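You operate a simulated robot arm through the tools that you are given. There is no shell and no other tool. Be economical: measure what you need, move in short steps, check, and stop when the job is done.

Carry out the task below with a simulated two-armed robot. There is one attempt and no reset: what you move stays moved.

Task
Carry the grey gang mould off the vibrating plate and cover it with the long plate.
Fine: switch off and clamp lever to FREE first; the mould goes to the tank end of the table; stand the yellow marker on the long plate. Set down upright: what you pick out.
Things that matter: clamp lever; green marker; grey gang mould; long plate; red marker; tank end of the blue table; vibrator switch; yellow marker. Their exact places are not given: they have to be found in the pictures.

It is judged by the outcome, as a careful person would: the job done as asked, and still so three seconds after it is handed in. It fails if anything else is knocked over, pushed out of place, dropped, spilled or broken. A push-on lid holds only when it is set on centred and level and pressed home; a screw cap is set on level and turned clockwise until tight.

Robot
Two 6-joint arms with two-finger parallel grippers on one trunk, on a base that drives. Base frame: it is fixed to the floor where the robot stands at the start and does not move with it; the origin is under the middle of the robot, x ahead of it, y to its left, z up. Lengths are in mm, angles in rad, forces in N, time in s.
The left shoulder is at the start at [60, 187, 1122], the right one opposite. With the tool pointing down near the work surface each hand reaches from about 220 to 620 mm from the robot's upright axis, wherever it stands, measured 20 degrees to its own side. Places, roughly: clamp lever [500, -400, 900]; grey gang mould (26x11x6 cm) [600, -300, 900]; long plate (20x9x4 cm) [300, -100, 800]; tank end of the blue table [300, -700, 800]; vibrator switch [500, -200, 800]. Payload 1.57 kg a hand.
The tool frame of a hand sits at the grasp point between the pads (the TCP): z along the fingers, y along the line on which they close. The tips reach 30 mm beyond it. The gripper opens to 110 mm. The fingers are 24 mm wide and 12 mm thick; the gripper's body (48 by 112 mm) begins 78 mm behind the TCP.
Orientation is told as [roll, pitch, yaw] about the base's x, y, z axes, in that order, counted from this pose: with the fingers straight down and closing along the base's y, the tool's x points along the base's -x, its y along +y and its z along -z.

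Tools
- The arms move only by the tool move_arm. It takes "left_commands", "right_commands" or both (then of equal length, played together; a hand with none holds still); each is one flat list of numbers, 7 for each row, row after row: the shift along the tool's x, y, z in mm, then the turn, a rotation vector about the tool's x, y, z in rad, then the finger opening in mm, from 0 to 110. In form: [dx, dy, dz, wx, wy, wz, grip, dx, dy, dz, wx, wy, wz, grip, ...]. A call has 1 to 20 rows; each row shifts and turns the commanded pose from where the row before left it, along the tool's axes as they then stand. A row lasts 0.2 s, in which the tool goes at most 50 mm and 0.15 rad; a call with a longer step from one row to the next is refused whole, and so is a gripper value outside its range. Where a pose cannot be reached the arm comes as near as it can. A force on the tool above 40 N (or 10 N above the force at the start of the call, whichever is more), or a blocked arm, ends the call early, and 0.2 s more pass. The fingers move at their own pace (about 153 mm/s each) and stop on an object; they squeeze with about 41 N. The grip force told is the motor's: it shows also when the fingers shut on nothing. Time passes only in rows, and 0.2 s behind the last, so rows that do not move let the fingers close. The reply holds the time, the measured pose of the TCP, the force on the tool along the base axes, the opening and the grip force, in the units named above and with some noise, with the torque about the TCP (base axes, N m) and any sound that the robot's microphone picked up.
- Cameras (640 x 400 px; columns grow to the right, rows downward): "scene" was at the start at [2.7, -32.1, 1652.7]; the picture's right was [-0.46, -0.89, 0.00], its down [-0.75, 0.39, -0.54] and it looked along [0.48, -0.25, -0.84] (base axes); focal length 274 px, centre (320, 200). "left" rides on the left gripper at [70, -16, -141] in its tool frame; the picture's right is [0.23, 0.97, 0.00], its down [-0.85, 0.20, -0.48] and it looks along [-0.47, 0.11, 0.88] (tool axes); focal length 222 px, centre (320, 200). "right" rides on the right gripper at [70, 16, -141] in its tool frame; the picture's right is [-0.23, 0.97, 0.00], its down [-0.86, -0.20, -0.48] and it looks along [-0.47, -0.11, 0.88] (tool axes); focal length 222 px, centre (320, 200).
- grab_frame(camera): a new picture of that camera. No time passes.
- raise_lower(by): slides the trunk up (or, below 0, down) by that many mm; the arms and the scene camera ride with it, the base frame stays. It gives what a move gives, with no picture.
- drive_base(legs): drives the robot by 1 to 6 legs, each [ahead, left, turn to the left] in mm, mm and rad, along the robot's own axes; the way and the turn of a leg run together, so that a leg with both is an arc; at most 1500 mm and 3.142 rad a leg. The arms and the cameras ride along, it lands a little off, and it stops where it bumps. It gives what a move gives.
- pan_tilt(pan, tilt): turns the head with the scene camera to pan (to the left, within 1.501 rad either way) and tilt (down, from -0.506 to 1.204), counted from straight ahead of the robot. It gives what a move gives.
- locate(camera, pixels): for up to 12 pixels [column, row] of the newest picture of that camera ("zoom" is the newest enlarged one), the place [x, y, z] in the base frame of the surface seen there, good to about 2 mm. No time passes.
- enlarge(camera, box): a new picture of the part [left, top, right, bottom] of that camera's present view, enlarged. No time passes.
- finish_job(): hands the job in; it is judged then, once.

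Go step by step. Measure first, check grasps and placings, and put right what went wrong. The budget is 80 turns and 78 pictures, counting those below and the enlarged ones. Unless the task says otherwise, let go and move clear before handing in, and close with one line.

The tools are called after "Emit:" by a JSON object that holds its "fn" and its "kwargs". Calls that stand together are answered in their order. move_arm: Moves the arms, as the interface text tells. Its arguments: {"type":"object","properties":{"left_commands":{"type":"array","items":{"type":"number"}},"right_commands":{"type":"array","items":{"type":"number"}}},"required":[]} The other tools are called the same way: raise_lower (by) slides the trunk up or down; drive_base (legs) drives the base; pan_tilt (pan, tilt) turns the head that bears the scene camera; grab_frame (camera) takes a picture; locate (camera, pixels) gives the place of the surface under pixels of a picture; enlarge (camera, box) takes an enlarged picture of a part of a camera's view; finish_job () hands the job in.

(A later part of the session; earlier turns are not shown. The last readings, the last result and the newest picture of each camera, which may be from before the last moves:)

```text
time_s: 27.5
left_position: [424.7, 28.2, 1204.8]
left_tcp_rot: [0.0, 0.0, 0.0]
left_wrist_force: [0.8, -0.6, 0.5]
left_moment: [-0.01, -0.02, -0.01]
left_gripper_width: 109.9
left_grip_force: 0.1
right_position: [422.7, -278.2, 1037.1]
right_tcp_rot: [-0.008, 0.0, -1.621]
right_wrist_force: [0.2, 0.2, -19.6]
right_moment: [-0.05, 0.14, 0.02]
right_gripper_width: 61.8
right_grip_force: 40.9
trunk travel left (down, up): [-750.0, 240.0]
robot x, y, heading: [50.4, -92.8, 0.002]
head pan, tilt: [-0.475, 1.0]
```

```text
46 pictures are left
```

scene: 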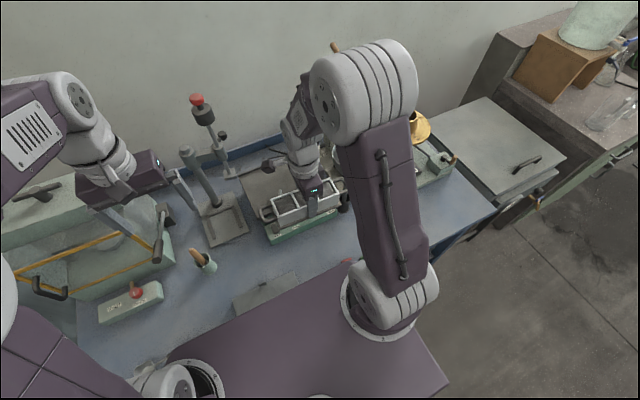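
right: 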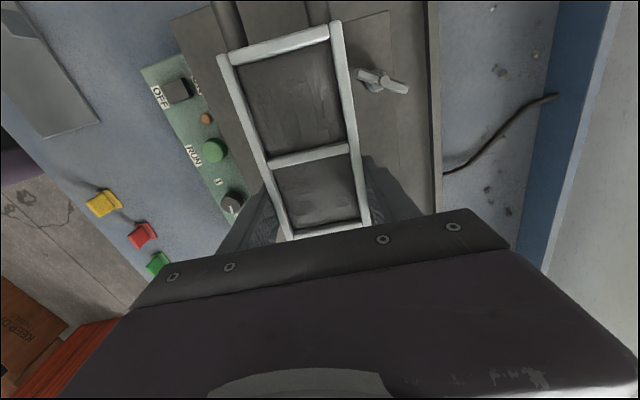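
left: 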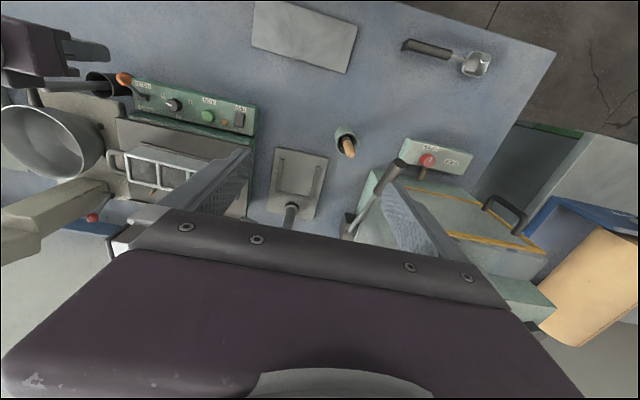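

Mould is held steadily. I'll draw back another 85 mm and then drive right in short legs.

Emit:
{"fn": "move_arm", "kwargs": {"right_commands": [0, -6, 0, 0, 0, 0, 0, 0, -14, 0, 0, 0, 0, 0, -1, -18, 0, 0, 0, 0, 0, -1, -18, 0, 0, 0, 0, 0, -1, -18, 0, 0, 0, 0, 0, 0, -10, 0, 0, 0, 0, 0, 0, 0, 0, 0, 0, 0, 0]}}

Emit:
{"fn": "drive_base", "kwargs": {"legs": [[0, -100, 0]]}}

Emit:
{"fn": "grab_frame", "kwargs": {"camera": "scene"}}

```text
time_s: 29.1
left_position: [424.6, 28.4, 1205.4]
left_tcp_rot: [0.0, 0.002, 0.0]
left_wrist_force: [-0.5, 0.1, -0.2]
left_moment: [0.0, 0.01, -0.01]
left_gripper_width: 110.0
left_grip_force: 0.2
right_position: [340.1, -277.7, 1037.0]
right_tcp_rot: [-0.007, 0.0, -1.62]
right_wrist_force: [0.6, -0.3, -19.6]
right_moment: [-0.05, 0.15, 0.0]
right_gripper_width: 61.8
right_grip_force: 41.2
trunk travel left (down, up): [-750.0, 240.0]
robot x, y, heading: [48.8, -91.4, -0.002]
head pan, tilt: [-0.475, 1.0]
```

```text
time_s: 30.3
left_position: [424.9, -68.4, 1204.7]
left_tcp_rot: [-0.002, -0.002, -0.001]
left_wrist_force: [0.0, 0.1, 0.8]
left_moment: [-0.01, -0.01, 0.0]
left_gripper_width: 110.0
left_grip_force: 0.0
right_position: [338.2, -375.5, 1037.1]
right_tcp_rot: [-0.006, -0.003, -1.618]
right_wrist_force: [-0.2, 1.1, -19.3]
right_moment: [-0.07, 0.12, -0.03]
right_gripper_width: 61.7
right_grip_force: 41.0
trunk travel left (down, up): [-750.0, 240.0]
robot x, y, heading: [47.4, -195.1, 0.003]
head pan, tilt: [-0.475, 1.0]
```

```text
45 pictures are left
```

scene: 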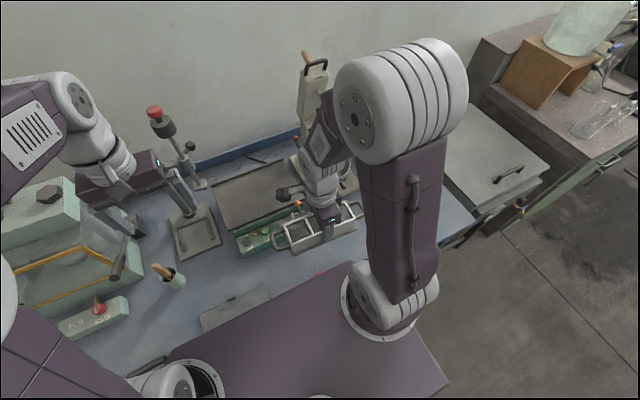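

Steady. Before driving farther right I'll check the box and red pallet seen on the floor in the right camera.

Emit:
{"fn": "grab_frame", "kwargs": {"camera": "right"}}

Emit:
{"fn": "pan_tilt", "kwargs": {"pan": -1.2, "tilt": 0.75}}

Emit:
{"fn": "grab_frame", "kwargs": {"camera": "scene"}}

```text
44 pictures are left
```

right: 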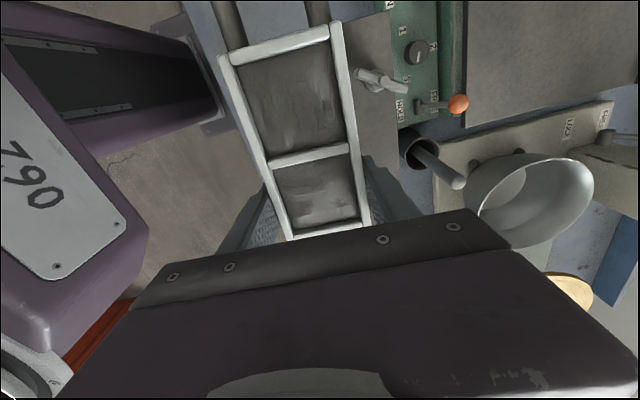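

```text
time_s: 31.4
left_position: [426.2, -70.5, 1205.0]
left_tcp_rot: [0.0, 0.0, 0.0]
left_wrist_force: [0.2, 0.5, -0.1]
left_moment: [-0.02, 0.02, -0.06]
left_gripper_width: 109.8
left_grip_force: 0.2
right_position: [338.9, -376.1, 1037.2]
right_tcp_rot: [-0.007, -0.001, -1.618]
right_wrist_force: [0.3, 0.5, -20.2]
right_moment: [-0.11, 0.12, -0.01]
right_gripper_width: 61.9
right_grip_force: 40.5
trunk travel left (down, up): [-750.0, 240.0]
robot x, y, heading: [47.1, -194.0, 0.001]
head pan, tilt: [-1.201, 0.75]
```

```text
43 pictures are left
```

scene: 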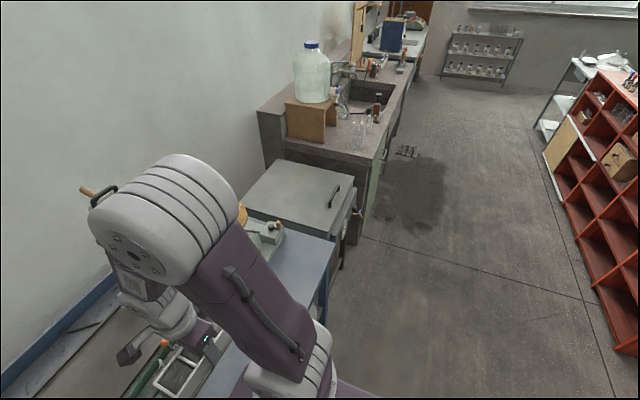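

The floor to the right is clear. I'll drive three more legs of 120 mm.

Emit:
{"fn": "drive_base", "kwargs": {"legs": [[0, -120, 0], [0, -120, 0], [0, -120, 0]]}}

Emit:
{"fn": "grab_frame", "kwargs": {"camera": "scene"}}

Emit:
{"fn": "grab_frame", "kwargs": {"camera": "right"}}

```text
time_s: 34.2
left_position: [425.7, -424.1, 1205.7]
left_tcp_rot: [0.0, 0.0, 0.002]
left_wrist_force: [0.2, 0.0, -0.2]
left_moment: [0.04, -0.01, -0.01]
left_gripper_width: 109.9
left_grip_force: 0.0
right_position: [339.0, -730.9, 1037.9]
right_tcp_rot: [-0.007, -0.002, -1.615]
right_wrist_force: [-0.4, 0.1, -20.9]
right_moment: [-0.03, 0.11, -0.02]
right_gripper_width: 62.0
right_grip_force: 41.1
trunk travel left (down, up): [-750.0, 240.0]
robot x, y, heading: [48.1, -551.1, 0.004]
head pan, tilt: [-1.201, 0.75]
```

```text
42 pictures are left
```

scene: 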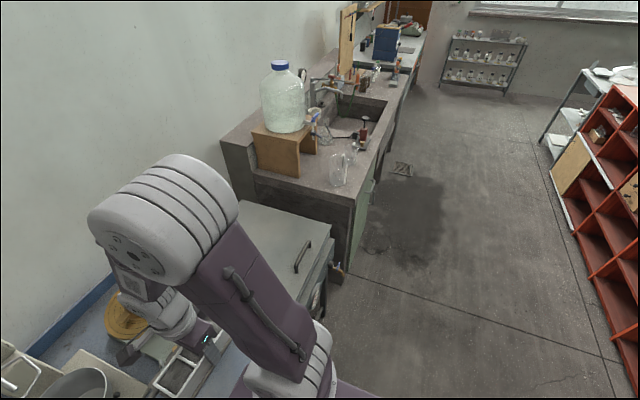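

```text
41 pictures are left
```

right: 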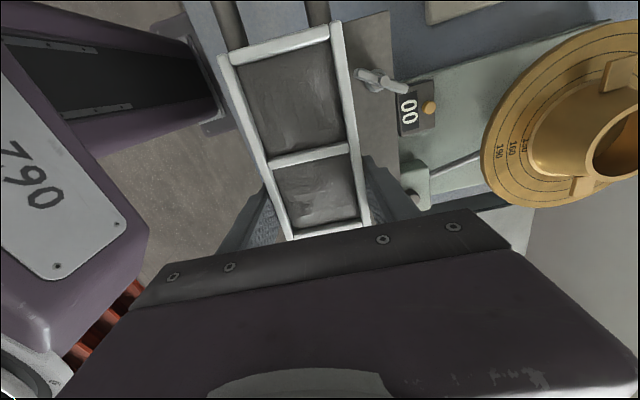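

Emit:
{"fn": "locate", "kwargs": {"camera": "right", "pixels": [[395, 80], [397, 130], [402, 175], [412, 205], [425, 60], [386, 40], [480, 70], [250, 20], [190, 20], [405, 140], [392, 150]]}}

Emit:
{"fn": "enlarge", "kwargs": {"camera": "scene", "box": [80, 240, 340, 400]}}

```text
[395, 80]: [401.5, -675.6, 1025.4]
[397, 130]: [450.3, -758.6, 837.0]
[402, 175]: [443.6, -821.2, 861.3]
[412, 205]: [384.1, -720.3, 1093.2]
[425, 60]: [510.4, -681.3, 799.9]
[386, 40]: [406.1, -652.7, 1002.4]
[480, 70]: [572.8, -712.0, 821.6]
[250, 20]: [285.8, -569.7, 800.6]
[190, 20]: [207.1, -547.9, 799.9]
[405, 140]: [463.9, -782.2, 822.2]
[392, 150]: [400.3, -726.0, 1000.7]
```

```text
2.46 times, centred on (210, 320) of scene
```

zoom: 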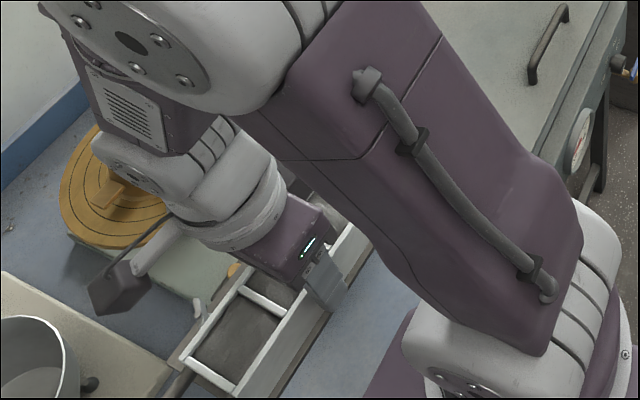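

The flow table's front edge is at x≈410+, so I'll set the mould at x≈308, squared up. I'll lower it to just above the table.

Emit:
{"fn": "move_arm", "kwargs": {"right_commands": [0, -6, 0, 0, 0, -0.015, 0, -1, -12, 0, 0, 0, -0.015, 0, 0, -13, 0, 0, 0, -0.015, 0, 0, 0, 8, 0, 0, 0, 0, 0, 0, 16, 0, 0, 0, 0, 0, 0, 20, 0, 0, 0, 0, 0, 0, 20, 0, 0, 0, 0, 0, 0, 20, 0, 0, 0, 0, 0, 0, 20, 0, 0, 0, 0, 0, 0, 20, 0, 0, 0, 0, 0, 0, 20, 0, 0, 0, 0, 0, 0, 18, 0, 0, 0, 0, 0, 0, 12, 0, 0, 0, 0, 0, 0, 6, 0, 0, 0, 0, 0, 0, 0, 0, 0, 0, 0]}}

Emit:
{"fn": "grab_frame", "kwargs": {"camera": "right"}}

Emit:
{"fn": "grab_frame", "kwargs": {"camera": "scene"}}

```text
time_s: 37.5
left_position: [425.5, -425.5, 1204.3]
left_tcp_rot: [-0.001, 0.0, 0.001]
left_wrist_force: [-0.4, 0.2, -0.1]
left_moment: [0.01, -0.02, 0.03]
left_gripper_width: 110.1
left_grip_force: 0.1
right_position: [328.3, -730.7, 862.1]
right_tcp_rot: [-0.008, 0.001, -1.572]
right_wrist_force: [-0.2, 0.4, -20.0]
right_moment: [-0.11, 0.14, 0.0]
right_gripper_width: 61.9
right_grip_force: 41.7
right hand out of reach, approached as far as the arm can: row 3, 5, 6
trunk travel left (down, up): [-750.0, 240.0]
robot x, y, heading: [45.7, -550.1, 0.001]
head pan, tilt: [-1.201, 0.75]
```

```text
39 pictures are left
```

right: 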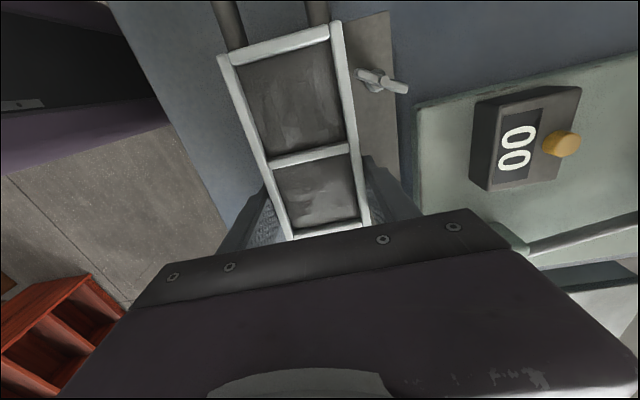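

```text
38 pictures are left
```

scene: 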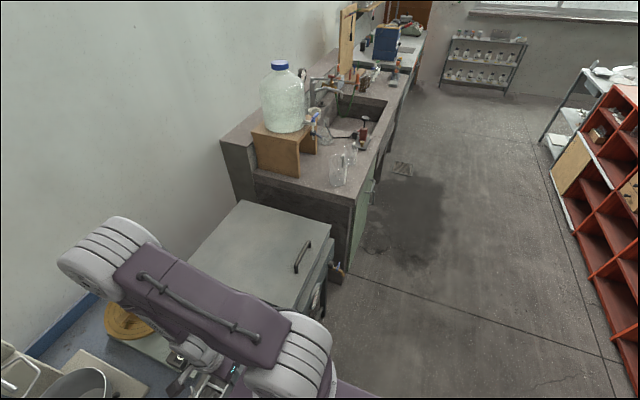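

Emit:
{"fn": "locate", "kwargs": {"camera": "right", "pixels": [[418, 112], [418, 180], [420, 210], [391, 40], [396, 100], [405, 90], [408, 145], [220, 60], [335, 25]]}}

```text
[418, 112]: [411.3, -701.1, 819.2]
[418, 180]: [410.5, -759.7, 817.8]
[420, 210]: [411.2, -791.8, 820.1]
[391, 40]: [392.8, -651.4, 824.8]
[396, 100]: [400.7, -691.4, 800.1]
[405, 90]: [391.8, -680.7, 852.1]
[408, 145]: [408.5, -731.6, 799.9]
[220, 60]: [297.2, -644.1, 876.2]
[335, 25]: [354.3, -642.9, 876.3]
```

There are 18 mm between the mould's base and the flow table, so I'll back the robot 15 mm for clearance. Then I'll lower to the table.

Emit:
{"fn": "drive_base", "kwargs": {"legs": [[-18, 0, 0]]}}

Emit:
{"fn": "move_arm", "kwargs": {"right_commands": [0, 0, 8, 0, 0, 0, 0, 0, 0, 6, 0, 0, 0, 0, 0, 0, 3, 0, 0, 0, 0, 0, 0, 2, 0, 0, 0, 0, 0, 0, 1, 0, 0, 0, 0, 0, 0, 1, 0, 0, 0, 0]}}

```text
time_s: 38.2
left_position: [412.0, -424.4, 1204.3]
left_tcp_rot: [0.002, 0.005, 0.002]
left_wrist_force: [-0.4, 0.3, -1.4]
left_moment: [-0.01, 0.03, 0.0]
left_gripper_width: 109.8
left_grip_force: 0.0
right_position: [311.8, -730.3, 860.7]
right_tcp_rot: [-0.011, -0.001, -1.572]
right_wrist_force: [0.4, 0.7, -20.8]
right_moment: [-0.08, 0.17, -0.01]
right_gripper_width: 61.8
right_grip_force: 40.7
trunk travel left (down, up): [-750.0, 240.0]
robot x, y, heading: [30.0, -548.6, 0.001]
head pan, tilt: [-1.201, 0.75]
```

```text
time_s: 39.6
left_position: [406.8, -425.3, 1205.9]
left_tcp_rot: [0.001, 0.0, 0.001]
left_wrist_force: [-0.8, 0.2, 0.3]
left_moment: [-0.01, -0.01, -0.01]
left_gripper_width: 109.7
left_grip_force: 0.1
right_position: [309.4, -730.7, 842.3]
right_tcp_rot: [-0.001, 0.0, -1.572]
right_wrist_force: [0.3, -3.5, -5.1]
right_moment: [-0.47, -0.87, -0.16]
right_gripper_width: 61.6
right_grip_force: 41.5
trunk travel left (down, up): [-750.0, 240.0]
robot x, y, heading: [31.0, -550.1, 0.002]
head pan, tilt: [-1.201, 0.75]
```

It's resting (only 5 N still carried). I'll lower 1 mm more, open, and rise.

Emit:
{"fn": "move_arm", "kwargs": {"right_commands": [0, 0, 1, 0, 0, 0, 0, 0, 0, 1, 0, 0, 0, 0, 0, 0, 0, 0, 0, 0, 70, 0, 0, 0, 0, 0, 0, 95, 0, 0, 0, 0, 0, 0, 95, 0, 0, -20, 0, 0, 0, 95, 0, 0, -40, 0, 0, 0, 95, 0, 0, -40, 0, 0, 0, 95, 0, 0, -40, 0, 0, 0, 95, 0, 0, -40, 0, 0, 0, 95]}}

Emit:
{"fn": "grab_frame", "kwargs": {"camera": "right"}}

```text
time_s: 41.8
left_position: [403.7, -425.1, 1205.9]
left_tcp_rot: [0.0, -0.001, 0.003]
left_wrist_force: [-0.8, -0.3, 0.4]
left_moment: [-0.02, -0.03, 0.01]
left_gripper_width: 109.7
left_grip_force: 0.1
right_position: [310.6, -730.5, 1021.3]
right_tcp_rot: [-0.003, -0.002, -1.573]
right_wrist_force: [-0.7, 0.0, 0.1]
right_moment: [-0.01, 0.0, 0.02]
right_gripper_width: 95.0
right_grip_force: 0.0
trunk travel left (down, up): [-750.0, 240.0]
robot x, y, heading: [30.5, -547.6, 0.002]
head pan, tilt: [-1.201, 0.75]
```

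```text
37 pictures are left
```

right: 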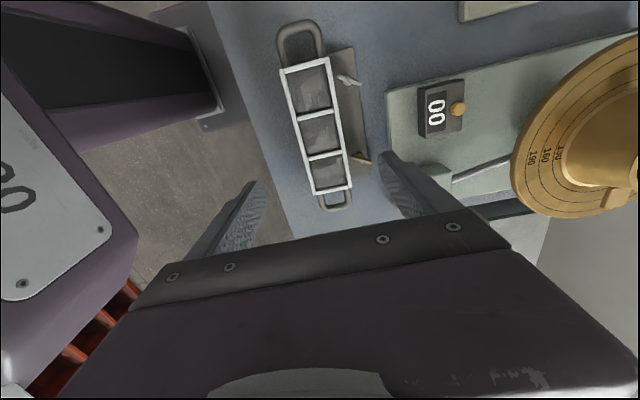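

The mould stands on the table. I'll measure its top corners for the cover.

Emit:
{"fn": "locate", "kwargs": {"camera": "right", "pixels": [[282, 70], [325, 59], [349, 186], [315, 193], [299, 22], [337, 208], [348, 80], [358, 158]]}}

```text
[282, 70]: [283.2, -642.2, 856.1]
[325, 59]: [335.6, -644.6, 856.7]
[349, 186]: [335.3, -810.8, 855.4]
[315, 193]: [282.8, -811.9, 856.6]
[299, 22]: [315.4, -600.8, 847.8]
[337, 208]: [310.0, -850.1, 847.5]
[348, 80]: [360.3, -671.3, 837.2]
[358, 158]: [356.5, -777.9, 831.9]
```

The mould is level, centred (309,-727), top z≈856. Next I'll raise the hand and drive back left to the long plate.

Emit:
{"fn": "move_arm", "kwargs": {"right_commands": [0, 0, -40, 0, 0, 0, 95, 0, 0, -40, 0, 0, 0, 95]}}

Emit:
{"fn": "drive_base", "kwargs": {"legs": [[-30, 0, 0], [0, 600, 0]]}}

Emit:
{"fn": "pan_tilt", "kwargs": {"pan": -0.5, "tilt": 1.0}}

Emit:
{"fn": "grab_frame", "kwargs": {"camera": "right"}}

Emit:
{"fn": "grab_frame", "kwargs": {"camera": "scene"}}

```text
time_s: 42.4
left_position: [403.3, -424.3, 1207.2]
left_tcp_rot: [0.0, -0.002, 0.003]
left_wrist_force: [-0.7, -0.2, 0.1]
left_moment: [-0.01, -0.03, -0.02]
left_gripper_width: 110.1
left_grip_force: 0.1
right_position: [305.7, -728.4, 1098.8]
right_tcp_rot: [-0.004, -0.002, -1.573]
right_wrist_force: [0.1, 0.5, 0.0]
right_moment: [0.02, 0.0, 0.0]
right_gripper_width: 94.9
right_grip_force: 0.0
trunk travel left (down, up): [-750.0, 240.0]
robot x, y, heading: [30.3, -550.3, -0.0]
head pan, tilt: [-1.201, 0.75]
```

```text
time_s: 46.3
left_position: [375.8, 185.9, 1205.0]
left_tcp_rot: [0.001, 0.0, -0.001]
left_wrist_force: [0.0, -0.4, 0.4]
left_moment: [0.02, -0.01, 0.0]
left_gripper_width: 109.6
left_grip_force: 0.0
right_position: [277.6, -118.9, 1099.0]
right_tcp_rot: [-0.004, -0.001, -1.571]
right_wrist_force: [-0.4, 0.1, 0.3]
right_moment: [-0.02, 0.03, 0.0]
right_gripper_width: 95.1
right_grip_force: 0.1
trunk travel left (down, up): [-750.0, 240.0]
robot x, y, heading: [0.8, 66.1, 0.001]
head pan, tilt: [-1.201, 0.75]
```

```text
time_s: 47.4
left_position: [377.6, 188.0, 1204.7]
left_tcp_rot: [0.001, -0.001, -0.001]
left_wrist_force: [-0.9, -0.6, 0.8]
left_moment: [-0.02, -0.01, 0.0]
left_gripper_width: 110.1
left_grip_force: 0.1
right_position: [278.2, -118.7, 1099.0]
right_tcp_rot: [-0.006, 0.001, -1.574]
right_wrist_force: [-0.1, -0.7, 0.2]
right_moment: [-0.04, 0.03, -0.01]
right_gripper_width: 94.9
right_grip_force: 0.1
trunk travel left (down, up): [-750.0, 240.0]
robot x, y, heading: [1.8, 64.0, 0.003]
head pan, tilt: [-0.499, 1.0]
```

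```text
36 pictures are left
```

right: 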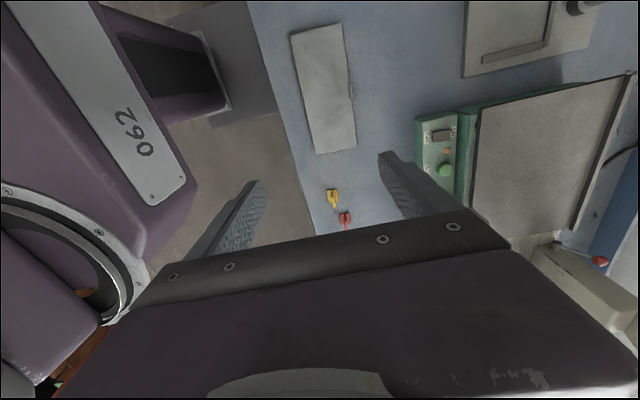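

```text
35 pictures are left
```

scene: 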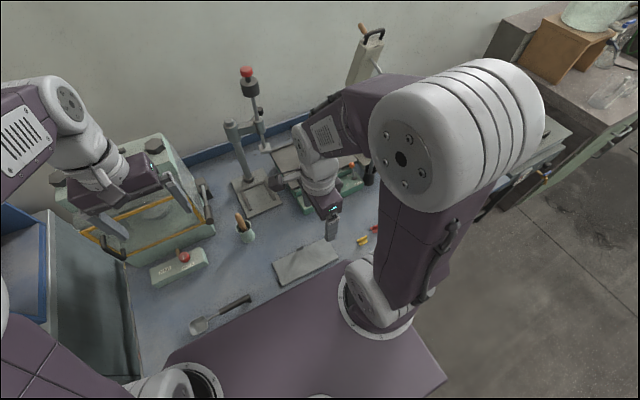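

Emit:
{"fn": "enlarge", "kwargs": {"camera": "right", "box": [270, 10, 400, 240]}}

Emit:
{"fn": "locate", "kwargs": {"camera": "right", "pixels": [[291, 36], [340, 24], [356, 146], [315, 153], [349, 90], [354, 84], [346, 80], [350, 97], [332, 190], [338, 203], [331, 208]]}}

```text
1.74 times, centred on (335, 125) of right
```

zoom: 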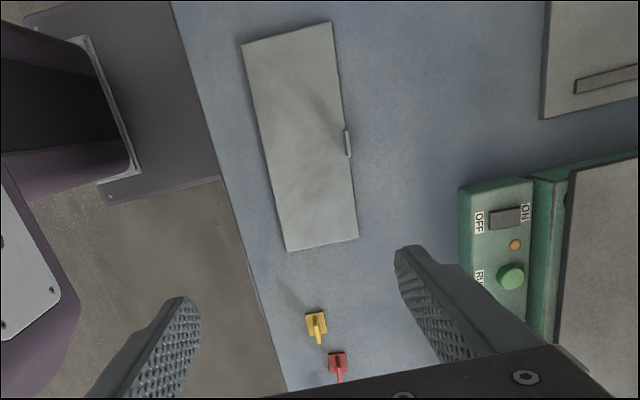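

```text
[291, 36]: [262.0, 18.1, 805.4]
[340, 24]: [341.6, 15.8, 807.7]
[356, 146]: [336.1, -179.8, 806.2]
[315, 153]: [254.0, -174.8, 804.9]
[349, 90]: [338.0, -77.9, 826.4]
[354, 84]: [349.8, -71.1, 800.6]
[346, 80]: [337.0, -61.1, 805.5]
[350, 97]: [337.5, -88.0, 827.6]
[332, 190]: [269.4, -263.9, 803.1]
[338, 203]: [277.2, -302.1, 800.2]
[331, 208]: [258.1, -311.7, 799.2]
```

The plate is centred at (298,-80), turned by about -0.03 rad, 81 mm wide, with the tab at its back edge. I'll align and lower above it.

Emit:
{"fn": "move_arm", "kwargs": {"right_commands": [19, 10, 0, 0, 0, 0.015, 106, 19, 10, 0, 0, 0, 0.015, 106, 0, 0, 40, 0, 0, 0, 106, 0, 0, 40, 0, 0, 0, 106, 0, 0, 40, 0, 0, 0, 106, 0, 0, 40, 0, 0, 0, 106, 0, 0, 40, 0, 0, 0, 106, 0, 0, 20, 0, 0, 0, 106, 0, 0, 0, 0, 0, 0, 106]}}

Emit:
{"fn": "grab_frame", "kwargs": {"camera": "right"}}

```text
time_s: 49.4
left_position: [375.0, 188.5, 1205.8]
left_tcp_rot: [0.001, -0.001, 0.001]
left_wrist_force: [0.4, 0.0, 1.0]
left_moment: [0.01, -0.01, 0.01]
left_gripper_width: 110.3
left_grip_force: 0.1
right_position: [295.7, -80.5, 879.2]
right_tcp_rot: [-0.002, -0.001, -1.604]
right_wrist_force: [0.4, -1.0, 0.4]
right_moment: [0.04, -0.01, -0.02]
right_gripper_width: 105.8
right_grip_force: 0.0
trunk travel left (down, up): [-750.0, 240.0]
robot x, y, heading: [0.3, 64.5, 0.002]
head pan, tilt: [-0.499, 1.0]
```

```text
33 pictures are left
```

right: 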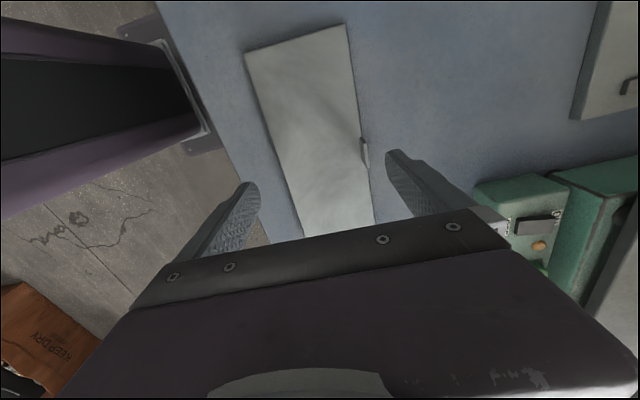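

Fingers straddle the plate well. I'll lower so the tips are about 1.5 mm above the table, then close.

Emit:
{"fn": "move_arm", "kwargs": {"right_commands": [0, 2, 30, 0, 0, 0, 106, 0, 0, 12, 0, 0, 0, 106, 0, 0, 3, 0, 0, 0, 106, 0, 0, 2.5, 0, 0, 0, 106, 0, 0, 0, 0, 0, 0, 90, 0, 0, 0, 0, 0, 0, 70, 0, 0, 0, 0, 0, 0, 50, 0, 0, 0, 0, 0, 0, 50]}}

Emit:
{"fn": "grab_frame", "kwargs": {"camera": "right"}}

```text
time_s: 51.2
left_position: [376.4, 188.8, 1205.3]
left_tcp_rot: [-0.002, 0.0, 0.0]
left_wrist_force: [0.0, 0.0, -0.3]
left_moment: [0.02, -0.02, -0.02]
left_gripper_width: 110.2
left_grip_force: 0.1
right_position: [299.3, -79.9, 832.1]
right_tcp_rot: [-0.006, -0.002, -1.603]
right_wrist_force: [-0.7, -0.1, -1.1]
right_moment: [0.04, 0.18, 0.12]
right_gripper_width: 84.6
right_grip_force: 41.1
trunk travel left (down, up): [-750.0, 240.0]
robot x, y, heading: [-0.7, 64.4, -0.002]
head pan, tilt: [-0.499, 1.0]
```

```text
32 pictures are left
```

right: 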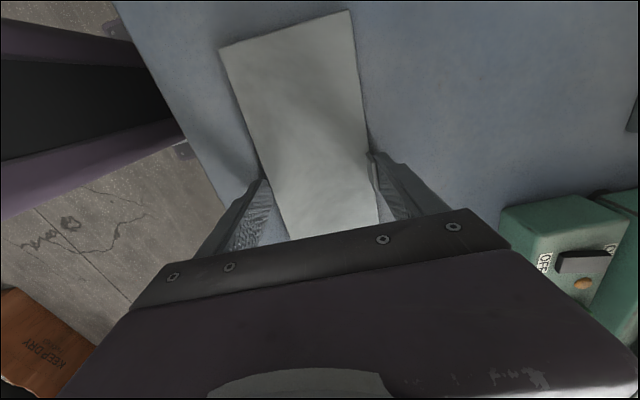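

It grips at 84.6 mm. I'll lift slowly and check.

Emit:
{"fn": "move_arm", "kwargs": {"right_commands": [0, 0, -3, 0, 0, 0, 40, 0, 0, -4, 0, 0, 0, 40, 0, 0, -6, 0, 0, 0, 40, 0, 0, -8, 0, 0, 0, 40, 0, 0, 0, 0, 0, 0, 40, 0, 0, 0, 0, 0, 0, 40]}}

Emit:
{"fn": "grab_frame", "kwargs": {"camera": "right"}}

Emit:
{"fn": "locate", "kwargs": {"camera": "right", "pixels": [[230, 55], [340, 20], [265, 130], [355, 120], [295, 215], [370, 215], [300, 100]]}}

```text
time_s: 52.6
left_position: [375.8, 187.3, 1205.1]
left_tcp_rot: [0.0, -0.001, 0.0]
left_wrist_force: [-0.5, 0.3, -0.3]
left_moment: [-0.01, -0.01, 0.0]
left_gripper_width: 109.9
left_grip_force: 0.0
right_position: [298.7, -81.6, 852.7]
right_tcp_rot: [-0.006, -0.001, -1.604]
right_wrist_force: [-0.6, 0.6, -7.7]
right_moment: [0.04, 0.04, -0.01]
right_gripper_width: 85.0
right_grip_force: 40.9
trunk travel left (down, up): [-750.0, 240.0]
robot x, y, heading: [-1.1, 64.5, -0.002]
head pan, tilt: [-0.499, 1.0]
```

```text
31 pictures are left
```

right: 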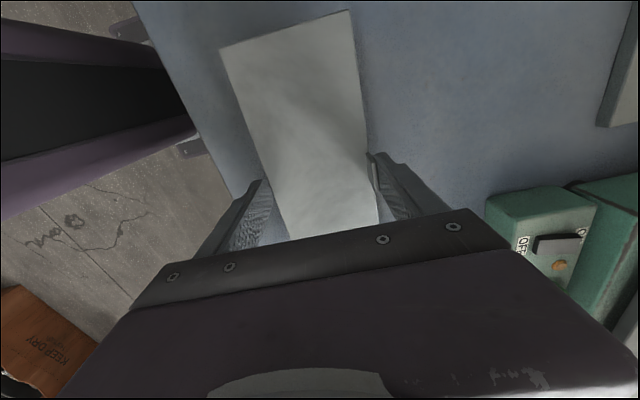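

```text
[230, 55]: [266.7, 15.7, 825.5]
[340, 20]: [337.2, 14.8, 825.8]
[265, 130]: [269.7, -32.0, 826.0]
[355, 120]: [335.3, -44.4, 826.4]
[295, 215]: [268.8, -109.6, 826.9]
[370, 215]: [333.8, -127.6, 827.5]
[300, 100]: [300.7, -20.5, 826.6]
```

The plate is level at z≈826 (weight about 0.8 kg). I'll raise it and drive back to the mould.

Emit:
{"fn": "move_arm", "kwargs": {"right_commands": [0, 0, -10, 0, 0, 0, 40, 0, 0, -20, 0, 0, 0, 40, 0, 0, -25, 0, 0, 0, 40, 0, 0, -25, 0, 0, 0, 40, 0, 0, -25, 0, 0, 0, 40, 0, 0, -25, 0, 0, 0, 40, 0, 0, -25, 0, 0, 0, 40, 0, 0, -25, 0, 0, 0, 40, 0, 0, -15, 0, 0, 0, 40, 0, 0, -5, 0, 0, 0, 40]}}

Emit:
{"fn": "drive_base", "kwargs": {"legs": [[0, -160, 0], [0, -160, 0], [0, -160, 0], [10, -160, 0]]}}

Emit:
{"fn": "grab_frame", "kwargs": {"camera": "right"}}

```text
time_s: 54.8
left_position: [375.3, 188.7, 1205.9]
left_tcp_rot: [0.0, 0.0, 0.0]
left_wrist_force: [-0.1, -0.2, 0.2]
left_moment: [-0.02, -0.03, -0.07]
left_gripper_width: 110.0
left_grip_force: 0.1
right_position: [299.6, -81.2, 1052.5]
right_tcp_rot: [-0.005, -0.004, -1.605]
right_wrist_force: [0.3, -0.2, -7.6]
right_moment: [0.01, 0.01, -0.01]
right_gripper_width: 85.0
right_grip_force: 41.5
trunk travel left (down, up): [-750.0, 240.0]
robot x, y, heading: [1.8, 61.9, 0.002]
head pan, tilt: [-0.499, 1.0]
```

```text
time_s: 59.2
left_position: [386.5, -438.0, 1203.6]
left_tcp_rot: [-0.002, 0.001, 0.005]
left_wrist_force: [-0.1, -0.3, 0.3]
left_moment: [-0.08, -0.01, 0.02]
left_gripper_width: 110.1
left_grip_force: 0.1
right_position: [311.0, -707.4, 1052.7]
right_tcp_rot: [-0.006, -0.005, -1.599]
right_wrist_force: [-0.1, -0.3, -7.2]
right_moment: [-0.06, -0.04, 0.02]
right_gripper_width: 84.9
right_grip_force: 40.5
trunk travel left (down, up): [-750.0, 240.0]
robot x, y, heading: [9.9, -562.6, 0.003]
head pan, tilt: [-0.499, 1.0]
```

```text
30 pictures are left
```

right: 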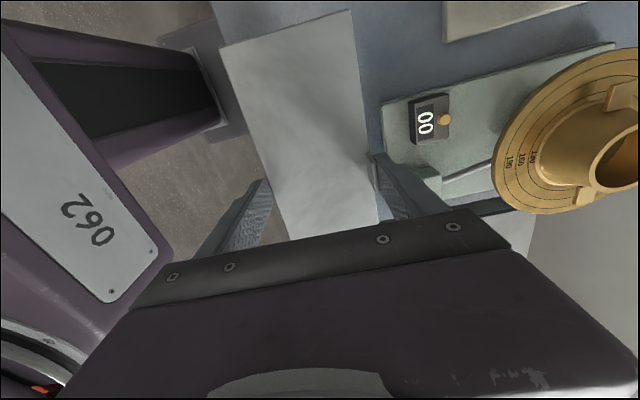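

Moving over the mould centre (311,-727), squaring up, and lowering to about 22 mm above it.

Emit:
{"fn": "move_arm", "kwargs": {"right_commands": [-10, 0, 0, 0, 0, -0.015, 40, -10, 0, 0, 0, 0, -0.015, 40, 0, 0, 10, 0, 0, 0, 40, 0, 0, 20, 0, 0, 0, 40, 0, 0, 25, 0, 0, 0, 40, 0, 0, 25, 0, 0, 0, 40, 0, 0, 25, 0, 0, 0, 40, 0, 0, 20, 0, 0, 0, 40, 0, 0, 12, 0, 0, 0, 40, 0, 0, 5, 0, 0, 0, 40, 0, 0, 0, 0, 0, 0, 40]}}

Emit:
{"fn": "grab_frame", "kwargs": {"camera": "right"}}

Emit:
{"fn": "grab_frame", "kwargs": {"camera": "left"}}

```text
time_s: 61.6
left_position: [386.7, -440.3, 1204.9]
left_tcp_rot: [-0.002, -0.001, 0.006]
left_wrist_force: [0.9, -0.3, -0.3]
left_moment: [-0.02, -0.02, 0.01]
left_gripper_width: 109.9
left_grip_force: 0.0
right_position: [309.8, -730.4, 908.1]
right_tcp_rot: [-0.007, 0.003, -1.569]
right_wrist_force: [0.5, 0.7, -7.5]
right_moment: [0.02, 0.02, -0.04]
right_gripper_width: 84.7
right_grip_force: 41.3
trunk travel left (down, up): [-750.0, 240.0]
robot x, y, heading: [11.0, -565.4, 0.001]
head pan, tilt: [-0.499, 1.0]
```

```text
29 pictures are left
```

right: 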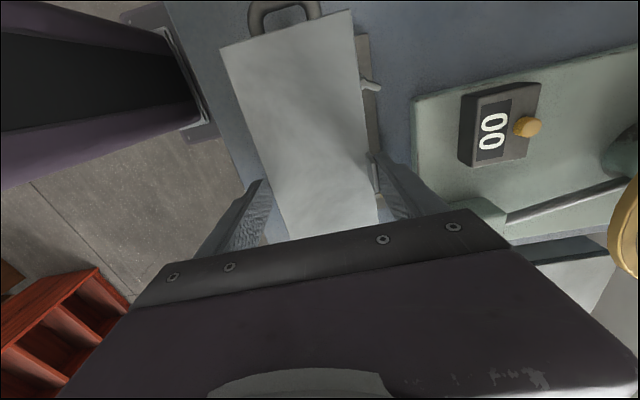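

```text
28 pictures are left
```

left: 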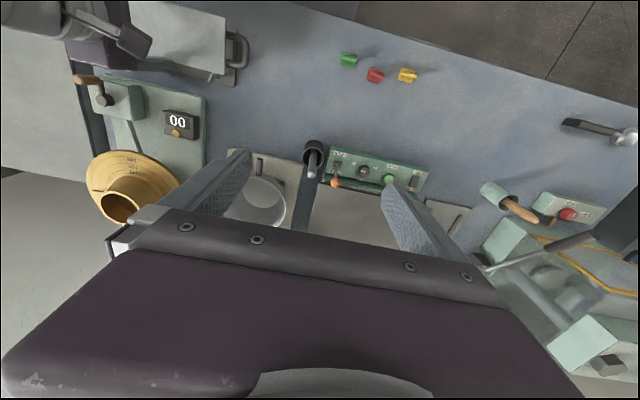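

The plate is over the mould, 630…829 vs 641…813 along y. I'll lower in small steps to contact.

Emit:
{"fn": "move_arm", "kwargs": {"right_commands": [3, 0, 8, 0, 0, 0, 40, 0, 0, 6, 0, 0, 0, 40, 0, 0, 2, 0, 0, 0, 40, 0, 0, 2, 0, 0, 0, 40, 0, 0, 1, 0, 0, 0, 40, 0, 0, 1, 0, 0, 0, 40]}}

```text
time_s: 63.0
left_position: [386.4, -439.5, 1205.4]
left_tcp_rot: [0.0, 0.0, 0.007]
left_wrist_force: [0.3, -1.2, -0.1]
left_moment: [-0.02, 0.0, 0.0]
left_gripper_width: 109.8
left_grip_force: 0.1
right_position: [310.2, -725.7, 890.5]
right_tcp_rot: [-0.006, 0.0, -1.568]
right_wrist_force: [-0.2, 0.6, -8.3]
right_moment: [0.01, 0.02, -0.02]
right_gripper_width: 84.7
right_grip_force: 41.2
trunk travel left (down, up): [-750.0, 240.0]
robot x, y, heading: [13.1, -567.0, -0.001]
head pan, tilt: [-0.499, 1.0]
```

Emit:
{"fn": "move_arm", "kwargs": {"right_commands": [0, 0, 1, 0, 0, 0, 40, 0, 0, 1, 0, 0, 0, 40, 0, 0, 1, 0, 0, 0, 40, 0, 0, 0, 0, 0, 0, 40]}}

```text
time_s: 64.0
left_position: [386.0, -440.7, 1205.0]
left_tcp_rot: [0.0, -0.001, 0.004]
left_wrist_force: [0.8, -0.6, 0.1]
left_moment: [-0.01, 0.03, -0.01]
left_gripper_width: 109.7
left_grip_force: 0.0
right_position: [310.5, -726.6, 888.3]
right_tcp_rot: [-0.002, 0.0, -1.569]
right_wrist_force: [4.3, -5.0, 15.5]
right_moment: [-0.26, 0.56, 0.33]
right_gripper_width: 84.7
right_grip_force: 40.8
trunk travel left (down, up): [-750.0, 240.0]
robot x, y, heading: [10.1, -565.4, 0.004]
head pan, tilt: [-0.499, 1.0]
```

Contact is firm at TCP z≈888, as expected. I'll ease off 1 mm, open, and rise.

Emit:
{"fn": "move_arm", "kwargs": {"right_commands": [0, 0, -1, 0, 0, 0, 40, 0, 0, 0, 0, 0, 0, 92, 0, 0, 0, 0, 0, 0, 108, 0, 0, 0, 0, 0, 0, 108, 0, 0, -10, 0, 0, 0, 108, 0, 0, -30, 0, 0, 0, 108, 0, 0, -40, 0, 0, 0, 108, 0, 0, -40, 0, 0, 0, 108, 0, 0, -40, 0, 0, 0, 108]}}

Emit:
{"fn": "grab_frame", "kwargs": {"camera": "right"}}

Emit:
{"fn": "enlarge", "kwargs": {"camera": "left", "box": [60, 0, 440, 160]}}

```text
time_s: 66.0
left_position: [384.3, -440.3, 1206.8]
left_tcp_rot: [-0.001, -0.001, 0.004]
left_wrist_force: [-0.4, -0.1, 0.0]
left_moment: [0.0, 0.01, -0.03]
left_gripper_width: 110.0
left_grip_force: 0.1
right_position: [307.6, -725.8, 1047.5]
right_tcp_rot: [-0.002, -0.002, -1.569]
right_wrist_force: [-0.6, 0.7, -0.2]
right_moment: [-0.01, -0.03, 0.02]
right_gripper_width: 108.4
right_grip_force: 0.2
trunk travel left (down, up): [-750.0, 240.0]
robot x, y, heading: [8.0, -565.6, 0.004]
head pan, tilt: [-0.499, 1.0]
```

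```text
27 pictures are left
```

right: 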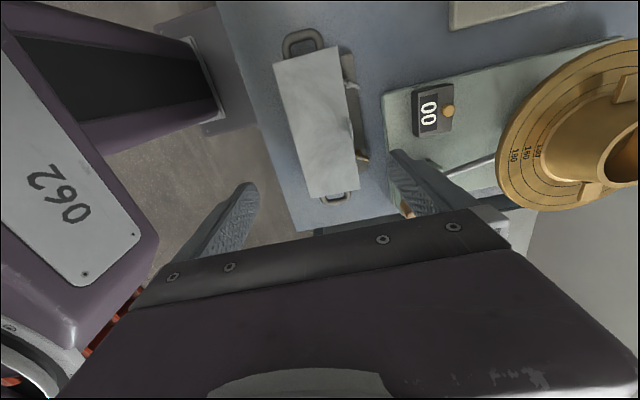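

```text
1.68 times, centred on (250, 80) of left
```

zoom: 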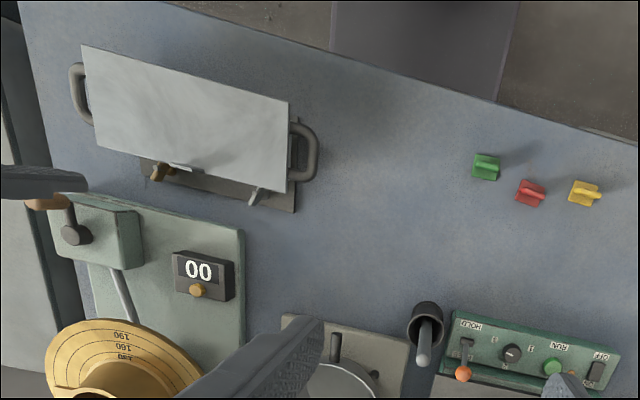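

The plate covers the mould fully. I'll verify it's level and measure the yellow marker.

Emit:
{"fn": "locate", "kwargs": {"camera": "right", "pixels": [[277, 67], [333, 50], [353, 187], [313, 194], [318, 120], [350, 125]]}}

Emit:
{"fn": "enlarge", "kwargs": {"camera": "left", "box": [330, 40, 430, 102]}}

```text
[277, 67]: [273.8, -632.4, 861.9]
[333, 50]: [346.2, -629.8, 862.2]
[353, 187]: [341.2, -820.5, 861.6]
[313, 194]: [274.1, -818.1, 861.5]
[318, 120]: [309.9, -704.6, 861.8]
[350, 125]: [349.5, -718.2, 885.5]
```

```text
6.40 times, centred on (380, 71) of left
```

zoom: 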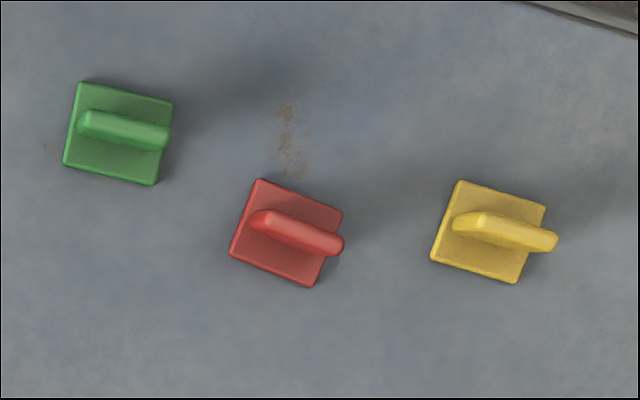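

Emit:
{"fn": "locate", "kwargs": {"camera": "zoom", "pixels": [[460, 183], [545, 207], [517, 281], [433, 258], [460, 218], [490, 230], [530, 236], [550, 240], [480, 260], [300, 232]]}}

```text
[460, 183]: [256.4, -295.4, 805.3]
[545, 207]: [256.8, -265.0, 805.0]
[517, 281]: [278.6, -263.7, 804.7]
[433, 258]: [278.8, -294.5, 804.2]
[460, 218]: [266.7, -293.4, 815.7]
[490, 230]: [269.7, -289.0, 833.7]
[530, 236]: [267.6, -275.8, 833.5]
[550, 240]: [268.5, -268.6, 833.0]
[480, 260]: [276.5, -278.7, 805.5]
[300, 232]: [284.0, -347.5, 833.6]
```

The plate lies level at z≈862, all corners within the mould's footprint overhang. The yellow marker's fin runs along y at (267.6,-279.5), top z≈834. I'll drive there.

Emit:
{"fn": "drive_base", "kwargs": {"legs": [[-36, 0, 0], [0, 440, 0]]}}

Emit:
{"fn": "grab_frame", "kwargs": {"camera": "right"}}

```text
time_s: 69.1
left_position: [349.3, -7.8, 1204.9]
left_tcp_rot: [0.002, 0.001, 0.004]
left_wrist_force: [0.6, 0.3, -0.8]
left_moment: [-0.01, 0.01, 0.0]
left_gripper_width: 110.0
left_grip_force: 0.1
right_position: [271.1, -292.4, 1046.6]
right_tcp_rot: [-0.005, 0.001, -1.567]
right_wrist_force: [0.6, -1.2, -0.5]
right_moment: [0.02, 0.01, 0.01]
right_gripper_width: 108.3
right_grip_force: 0.1
trunk travel left (down, up): [-750.0, 240.0]
robot x, y, heading: [-26.0, -131.4, 0.006]
head pan, tilt: [-0.499, 1.0]
```

```text
24 pictures are left
```

right: 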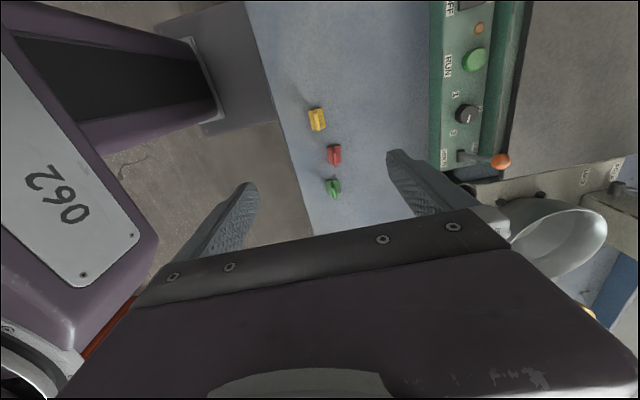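

Emit:
{"fn": "move_arm", "kwargs": {"right_commands": [13, -3.5, 0, 0, 0, 0, 60, 0, 0, 40, 0, 0, 0, 50, 0, 0, 40, 0, 0, 0, 50, 0, 0, 40, 0, 0, 0, 50, 0, 0, 35, 0, 0, 0, 50, 0, 0, 0, 0, 0, 0, 50]}}

Emit:
{"fn": "grab_frame", "kwargs": {"camera": "right"}}

```text
time_s: 70.5
left_position: [347.8, -5.4, 1204.8]
left_tcp_rot: [0.0, -0.002, 0.006]
left_wrist_force: [-0.7, -0.3, -0.5]
left_moment: [0.0, 0.04, 0.0]
left_gripper_width: 110.0
left_grip_force: 0.0
right_position: [267.6, -281.6, 891.7]
right_tcp_rot: [-0.003, -0.001, -1.567]
right_wrist_force: [0.0, -0.8, 0.4]
right_moment: [-0.01, 0.0, -0.02]
right_gripper_width: 50.0
right_grip_force: 0.1
trunk travel left (down, up): [-750.0, 240.0]
robot x, y, heading: [-26.3, -130.8, 0.009]
head pan, tilt: [-0.499, 1.0]
```

```text
23 pictures are left
```

right: 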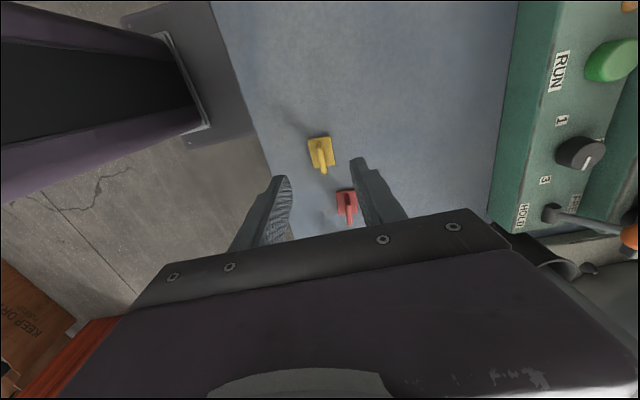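

Emit:
{"fn": "locate", "kwargs": {"camera": "right", "pixels": [[317, 148], [322, 165], [309, 140], [332, 137], [335, 165], [311, 170], [346, 196], [340, 192]]}}

```text
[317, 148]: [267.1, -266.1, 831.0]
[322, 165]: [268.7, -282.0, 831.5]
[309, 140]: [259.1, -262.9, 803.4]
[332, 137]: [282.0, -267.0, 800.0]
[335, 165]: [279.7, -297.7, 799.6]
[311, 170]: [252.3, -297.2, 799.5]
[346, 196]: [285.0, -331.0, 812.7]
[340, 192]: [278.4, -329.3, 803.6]
```

The marker is centred beneath the fingers and the red one (y < -327) is clear. I'll lower to TCP z≈839 and close on the fin.

Emit:
{"fn": "move_arm", "kwargs": {"right_commands": [1, 0, 30, 0, 0, 0, 50, 0, 0, 15, 0, 0, 0, 50, 0, 0, 7, 0, 0, 0, 50, 0, 0, 0, 0, 0, 0, 30, 0, 0, 0, 0, 0, 0, 10, 0, 0, 0, 0, 0, 0, 0, 0, 0, 0, 0, 0, 0, 0, 0, 0, 0, 0, 0, 0, 0]}}

Emit:
{"fn": "move_arm", "kwargs": {"right_commands": [0, 0, -4, 0, 0, 0, 0, 0, 0, -10, 0, 0, 0, 0, 0, 0, -20, 0, 0, 0, 0, 0, 0, -30, 0, 0, 0, 0, 0, 0, -35, 0, 0, 0, 0, 0, 0, -35, 0, 0, 0, 0, 0, 0, -20, 0, 0, 0, 0]}}

Emit:
{"fn": "grab_frame", "kwargs": {"camera": "right"}}

```text
time_s: 72.3
left_position: [347.6, -6.8, 1204.2]
left_tcp_rot: [-0.001, -0.001, 0.007]
left_wrist_force: [0.3, -1.0, 0.6]
left_moment: [0.03, 0.02, 0.03]
left_gripper_width: 109.7
left_grip_force: 0.1
right_position: [265.6, -278.6, 840.4]
right_tcp_rot: [-0.004, 0.0, -1.566]
right_wrist_force: [-0.7, -0.5, -0.1]
right_moment: [0.0, -0.02, 0.03]
right_gripper_width: 4.4
right_grip_force: 25.2
trunk travel left (down, up): [-750.0, 240.0]
robot x, y, heading: [-25.3, -136.2, 0.007]
head pan, tilt: [-0.499, 1.0]
```

```text
time_s: 73.9
left_position: [347.4, -5.9, 1205.2]
left_tcp_rot: [0.0, -0.001, 0.004]
left_wrist_force: [0.0, -0.3, 0.9]
left_moment: [0.0, 0.0, 0.0]
left_gripper_width: 110.0
left_grip_force: 0.1
right_position: [267.9, -277.4, 994.9]
right_tcp_rot: [-0.006, -0.002, -1.568]
right_wrist_force: [1.6, -0.2, 1.0]
right_moment: [0.01, -0.01, 0.01]
right_gripper_width: 4.3
right_grip_force: 24.9
trunk travel left (down, up): [-750.0, 240.0]
robot x, y, heading: [-27.3, -130.8, 0.007]
head pan, tilt: [-0.499, 1.0]
```

```text
22 pictures are left
```

right: 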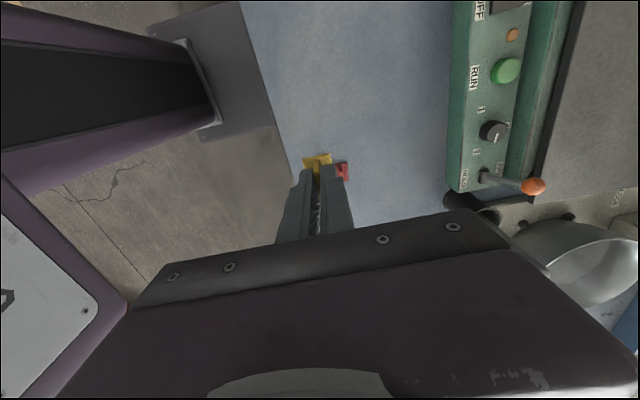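

Emit:
{"fn": "enlarge", "kwargs": {"camera": "right", "box": [270, 130, 380, 230]}}

Emit:
{"fn": "locate", "kwargs": {"camera": "zoom", "pixels": [[230, 170], [280, 150], [320, 180], [430, 235]]}}

```text
4.00 times, centred on (325, 180) of right
```

zoom: 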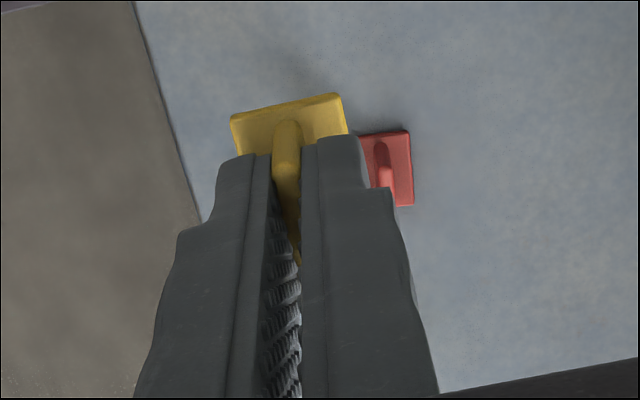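

```text
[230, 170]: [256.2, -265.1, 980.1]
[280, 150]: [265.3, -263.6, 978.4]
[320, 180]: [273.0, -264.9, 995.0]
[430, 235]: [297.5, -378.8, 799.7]
```

The yellow marker is held upright. I'll drive back to the covered mould.

Emit:
{"fn": "drive_base", "kwargs": {"legs": [[36, -150, 0], [0, -150, 0], [0, -140, 0]]}}

Emit:
{"fn": "grab_frame", "kwargs": {"camera": "right"}}

```text
time_s: 77.2
left_position: [385.1, -443.7, 1204.2]
left_tcp_rot: [-0.003, -0.001, 0.005]
left_wrist_force: [-0.9, 0.9, 0.6]
left_moment: [-0.04, 0.01, -0.03]
left_gripper_width: 110.1
left_grip_force: 0.0
right_position: [305.1, -715.4, 994.4]
right_tcp_rot: [-0.004, -0.002, -1.569]
right_wrist_force: [-0.2, -0.2, 0.2]
right_moment: [-0.01, 0.01, 0.01]
right_gripper_width: 4.3
right_grip_force: 24.3
trunk travel left (down, up): [-750.0, 240.0]
robot x, y, heading: [10.3, -571.4, 0.003]
head pan, tilt: [-0.499, 1.0]
```

```text
20 pictures are left
```

right: 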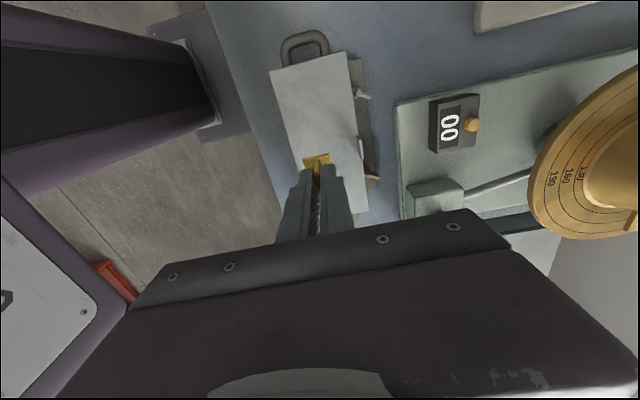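

Emit:
{"fn": "move_arm", "kwargs": {"right_commands": [-5, 0, 0, 0, 0, 0, 0, -5, 0, 10, 0, 0, 0, 0, 0, 0, 25, 0, 0, 0, 0, 0, 0, 25, 0, 0, 0, 0, 0, 0, 18, 0, 0, 0, 0, 0, 0, 8, 0, 0, 0, 0, 0, 0, 3, 0, 0, 0, 0, 0, 0, 1, 0, 0, 0, 0, 0, 0, 1, 0, 0, 0, 0]}}

Emit:
{"fn": "move_arm", "kwargs": {"right_commands": [0, 0, 1, 0, 0, 0, 0, 0, 0, 0, 0, 0, 0, 0]}}

```text
time_s: 79.2
left_position: [386.3, -445.7, 1204.7]
left_tcp_rot: [-0.001, 0.0, 0.007]
left_wrist_force: [0.2, 0.4, -0.5]
left_moment: [0.02, 0.01, 0.03]
left_gripper_width: 110.1
left_grip_force: 0.1
right_position: [304.4, -726.6, 903.5]
right_tcp_rot: [-0.003, -0.001, -1.569]
right_wrist_force: [0.1, -0.2, 0.1]
right_moment: [0.07, 0.03, -0.01]
right_gripper_width: 4.2
right_grip_force: 25.2
trunk travel left (down, up): [-750.0, 240.0]
robot x, y, heading: [9.1, -571.4, 0.006]
head pan, tilt: [-0.499, 1.0]
```

```text
time_s: 79.8
left_position: [385.1, -445.4, 1205.5]
left_tcp_rot: [0.0, -0.001, 0.006]
left_wrist_force: [0.2, -0.3, -0.3]
left_moment: [-0.01, -0.02, 0.02]
left_gripper_width: 110.1
left_grip_force: 0.1
right_position: [304.2, -727.2, 902.9]
right_tcp_rot: [-0.003, -0.001, -1.57]
right_wrist_force: [0.0, -0.8, -0.4]
right_moment: [0.0, 0.02, 0.0]
right_gripper_width: 4.3
right_grip_force: 25.5
trunk travel left (down, up): [-750.0, 240.0]
robot x, y, heading: [11.2, -571.1, 0.005]
head pan, tilt: [-0.499, 1.0]
```

No contact yet; one more mm or so should seat it.

Emit:
{"fn": "move_arm", "kwargs": {"right_commands": [0, 0, 0.7, 0, 0, 0, 0, 0, 0, 0.7, 0, 0, 0, 0, 0, 0, 0, 0, 0, 0, 0]}}

```text
time_s: 80.6
left_position: [383.6, -445.1, 1205.9]
left_tcp_rot: [0.0, -0.001, 0.005]
left_wrist_force: [-0.5, 0.8, -0.1]
left_moment: [0.02, 0.01, 0.0]
left_gripper_width: 109.9
left_grip_force: 0.1
right_position: [304.6, -725.7, 901.7]
right_tcp_rot: [-0.003, -0.003, -1.569]
right_wrist_force: [1.1, -2.8, 19.8]
right_moment: [-0.14, -0.09, 0.03]
right_gripper_width: 4.3
right_grip_force: 24.8
trunk travel left (down, up): [-750.0, 240.0]
robot x, y, heading: [4.8, -574.4, 0.001]
head pan, tilt: [-0.499, 1.0]
```

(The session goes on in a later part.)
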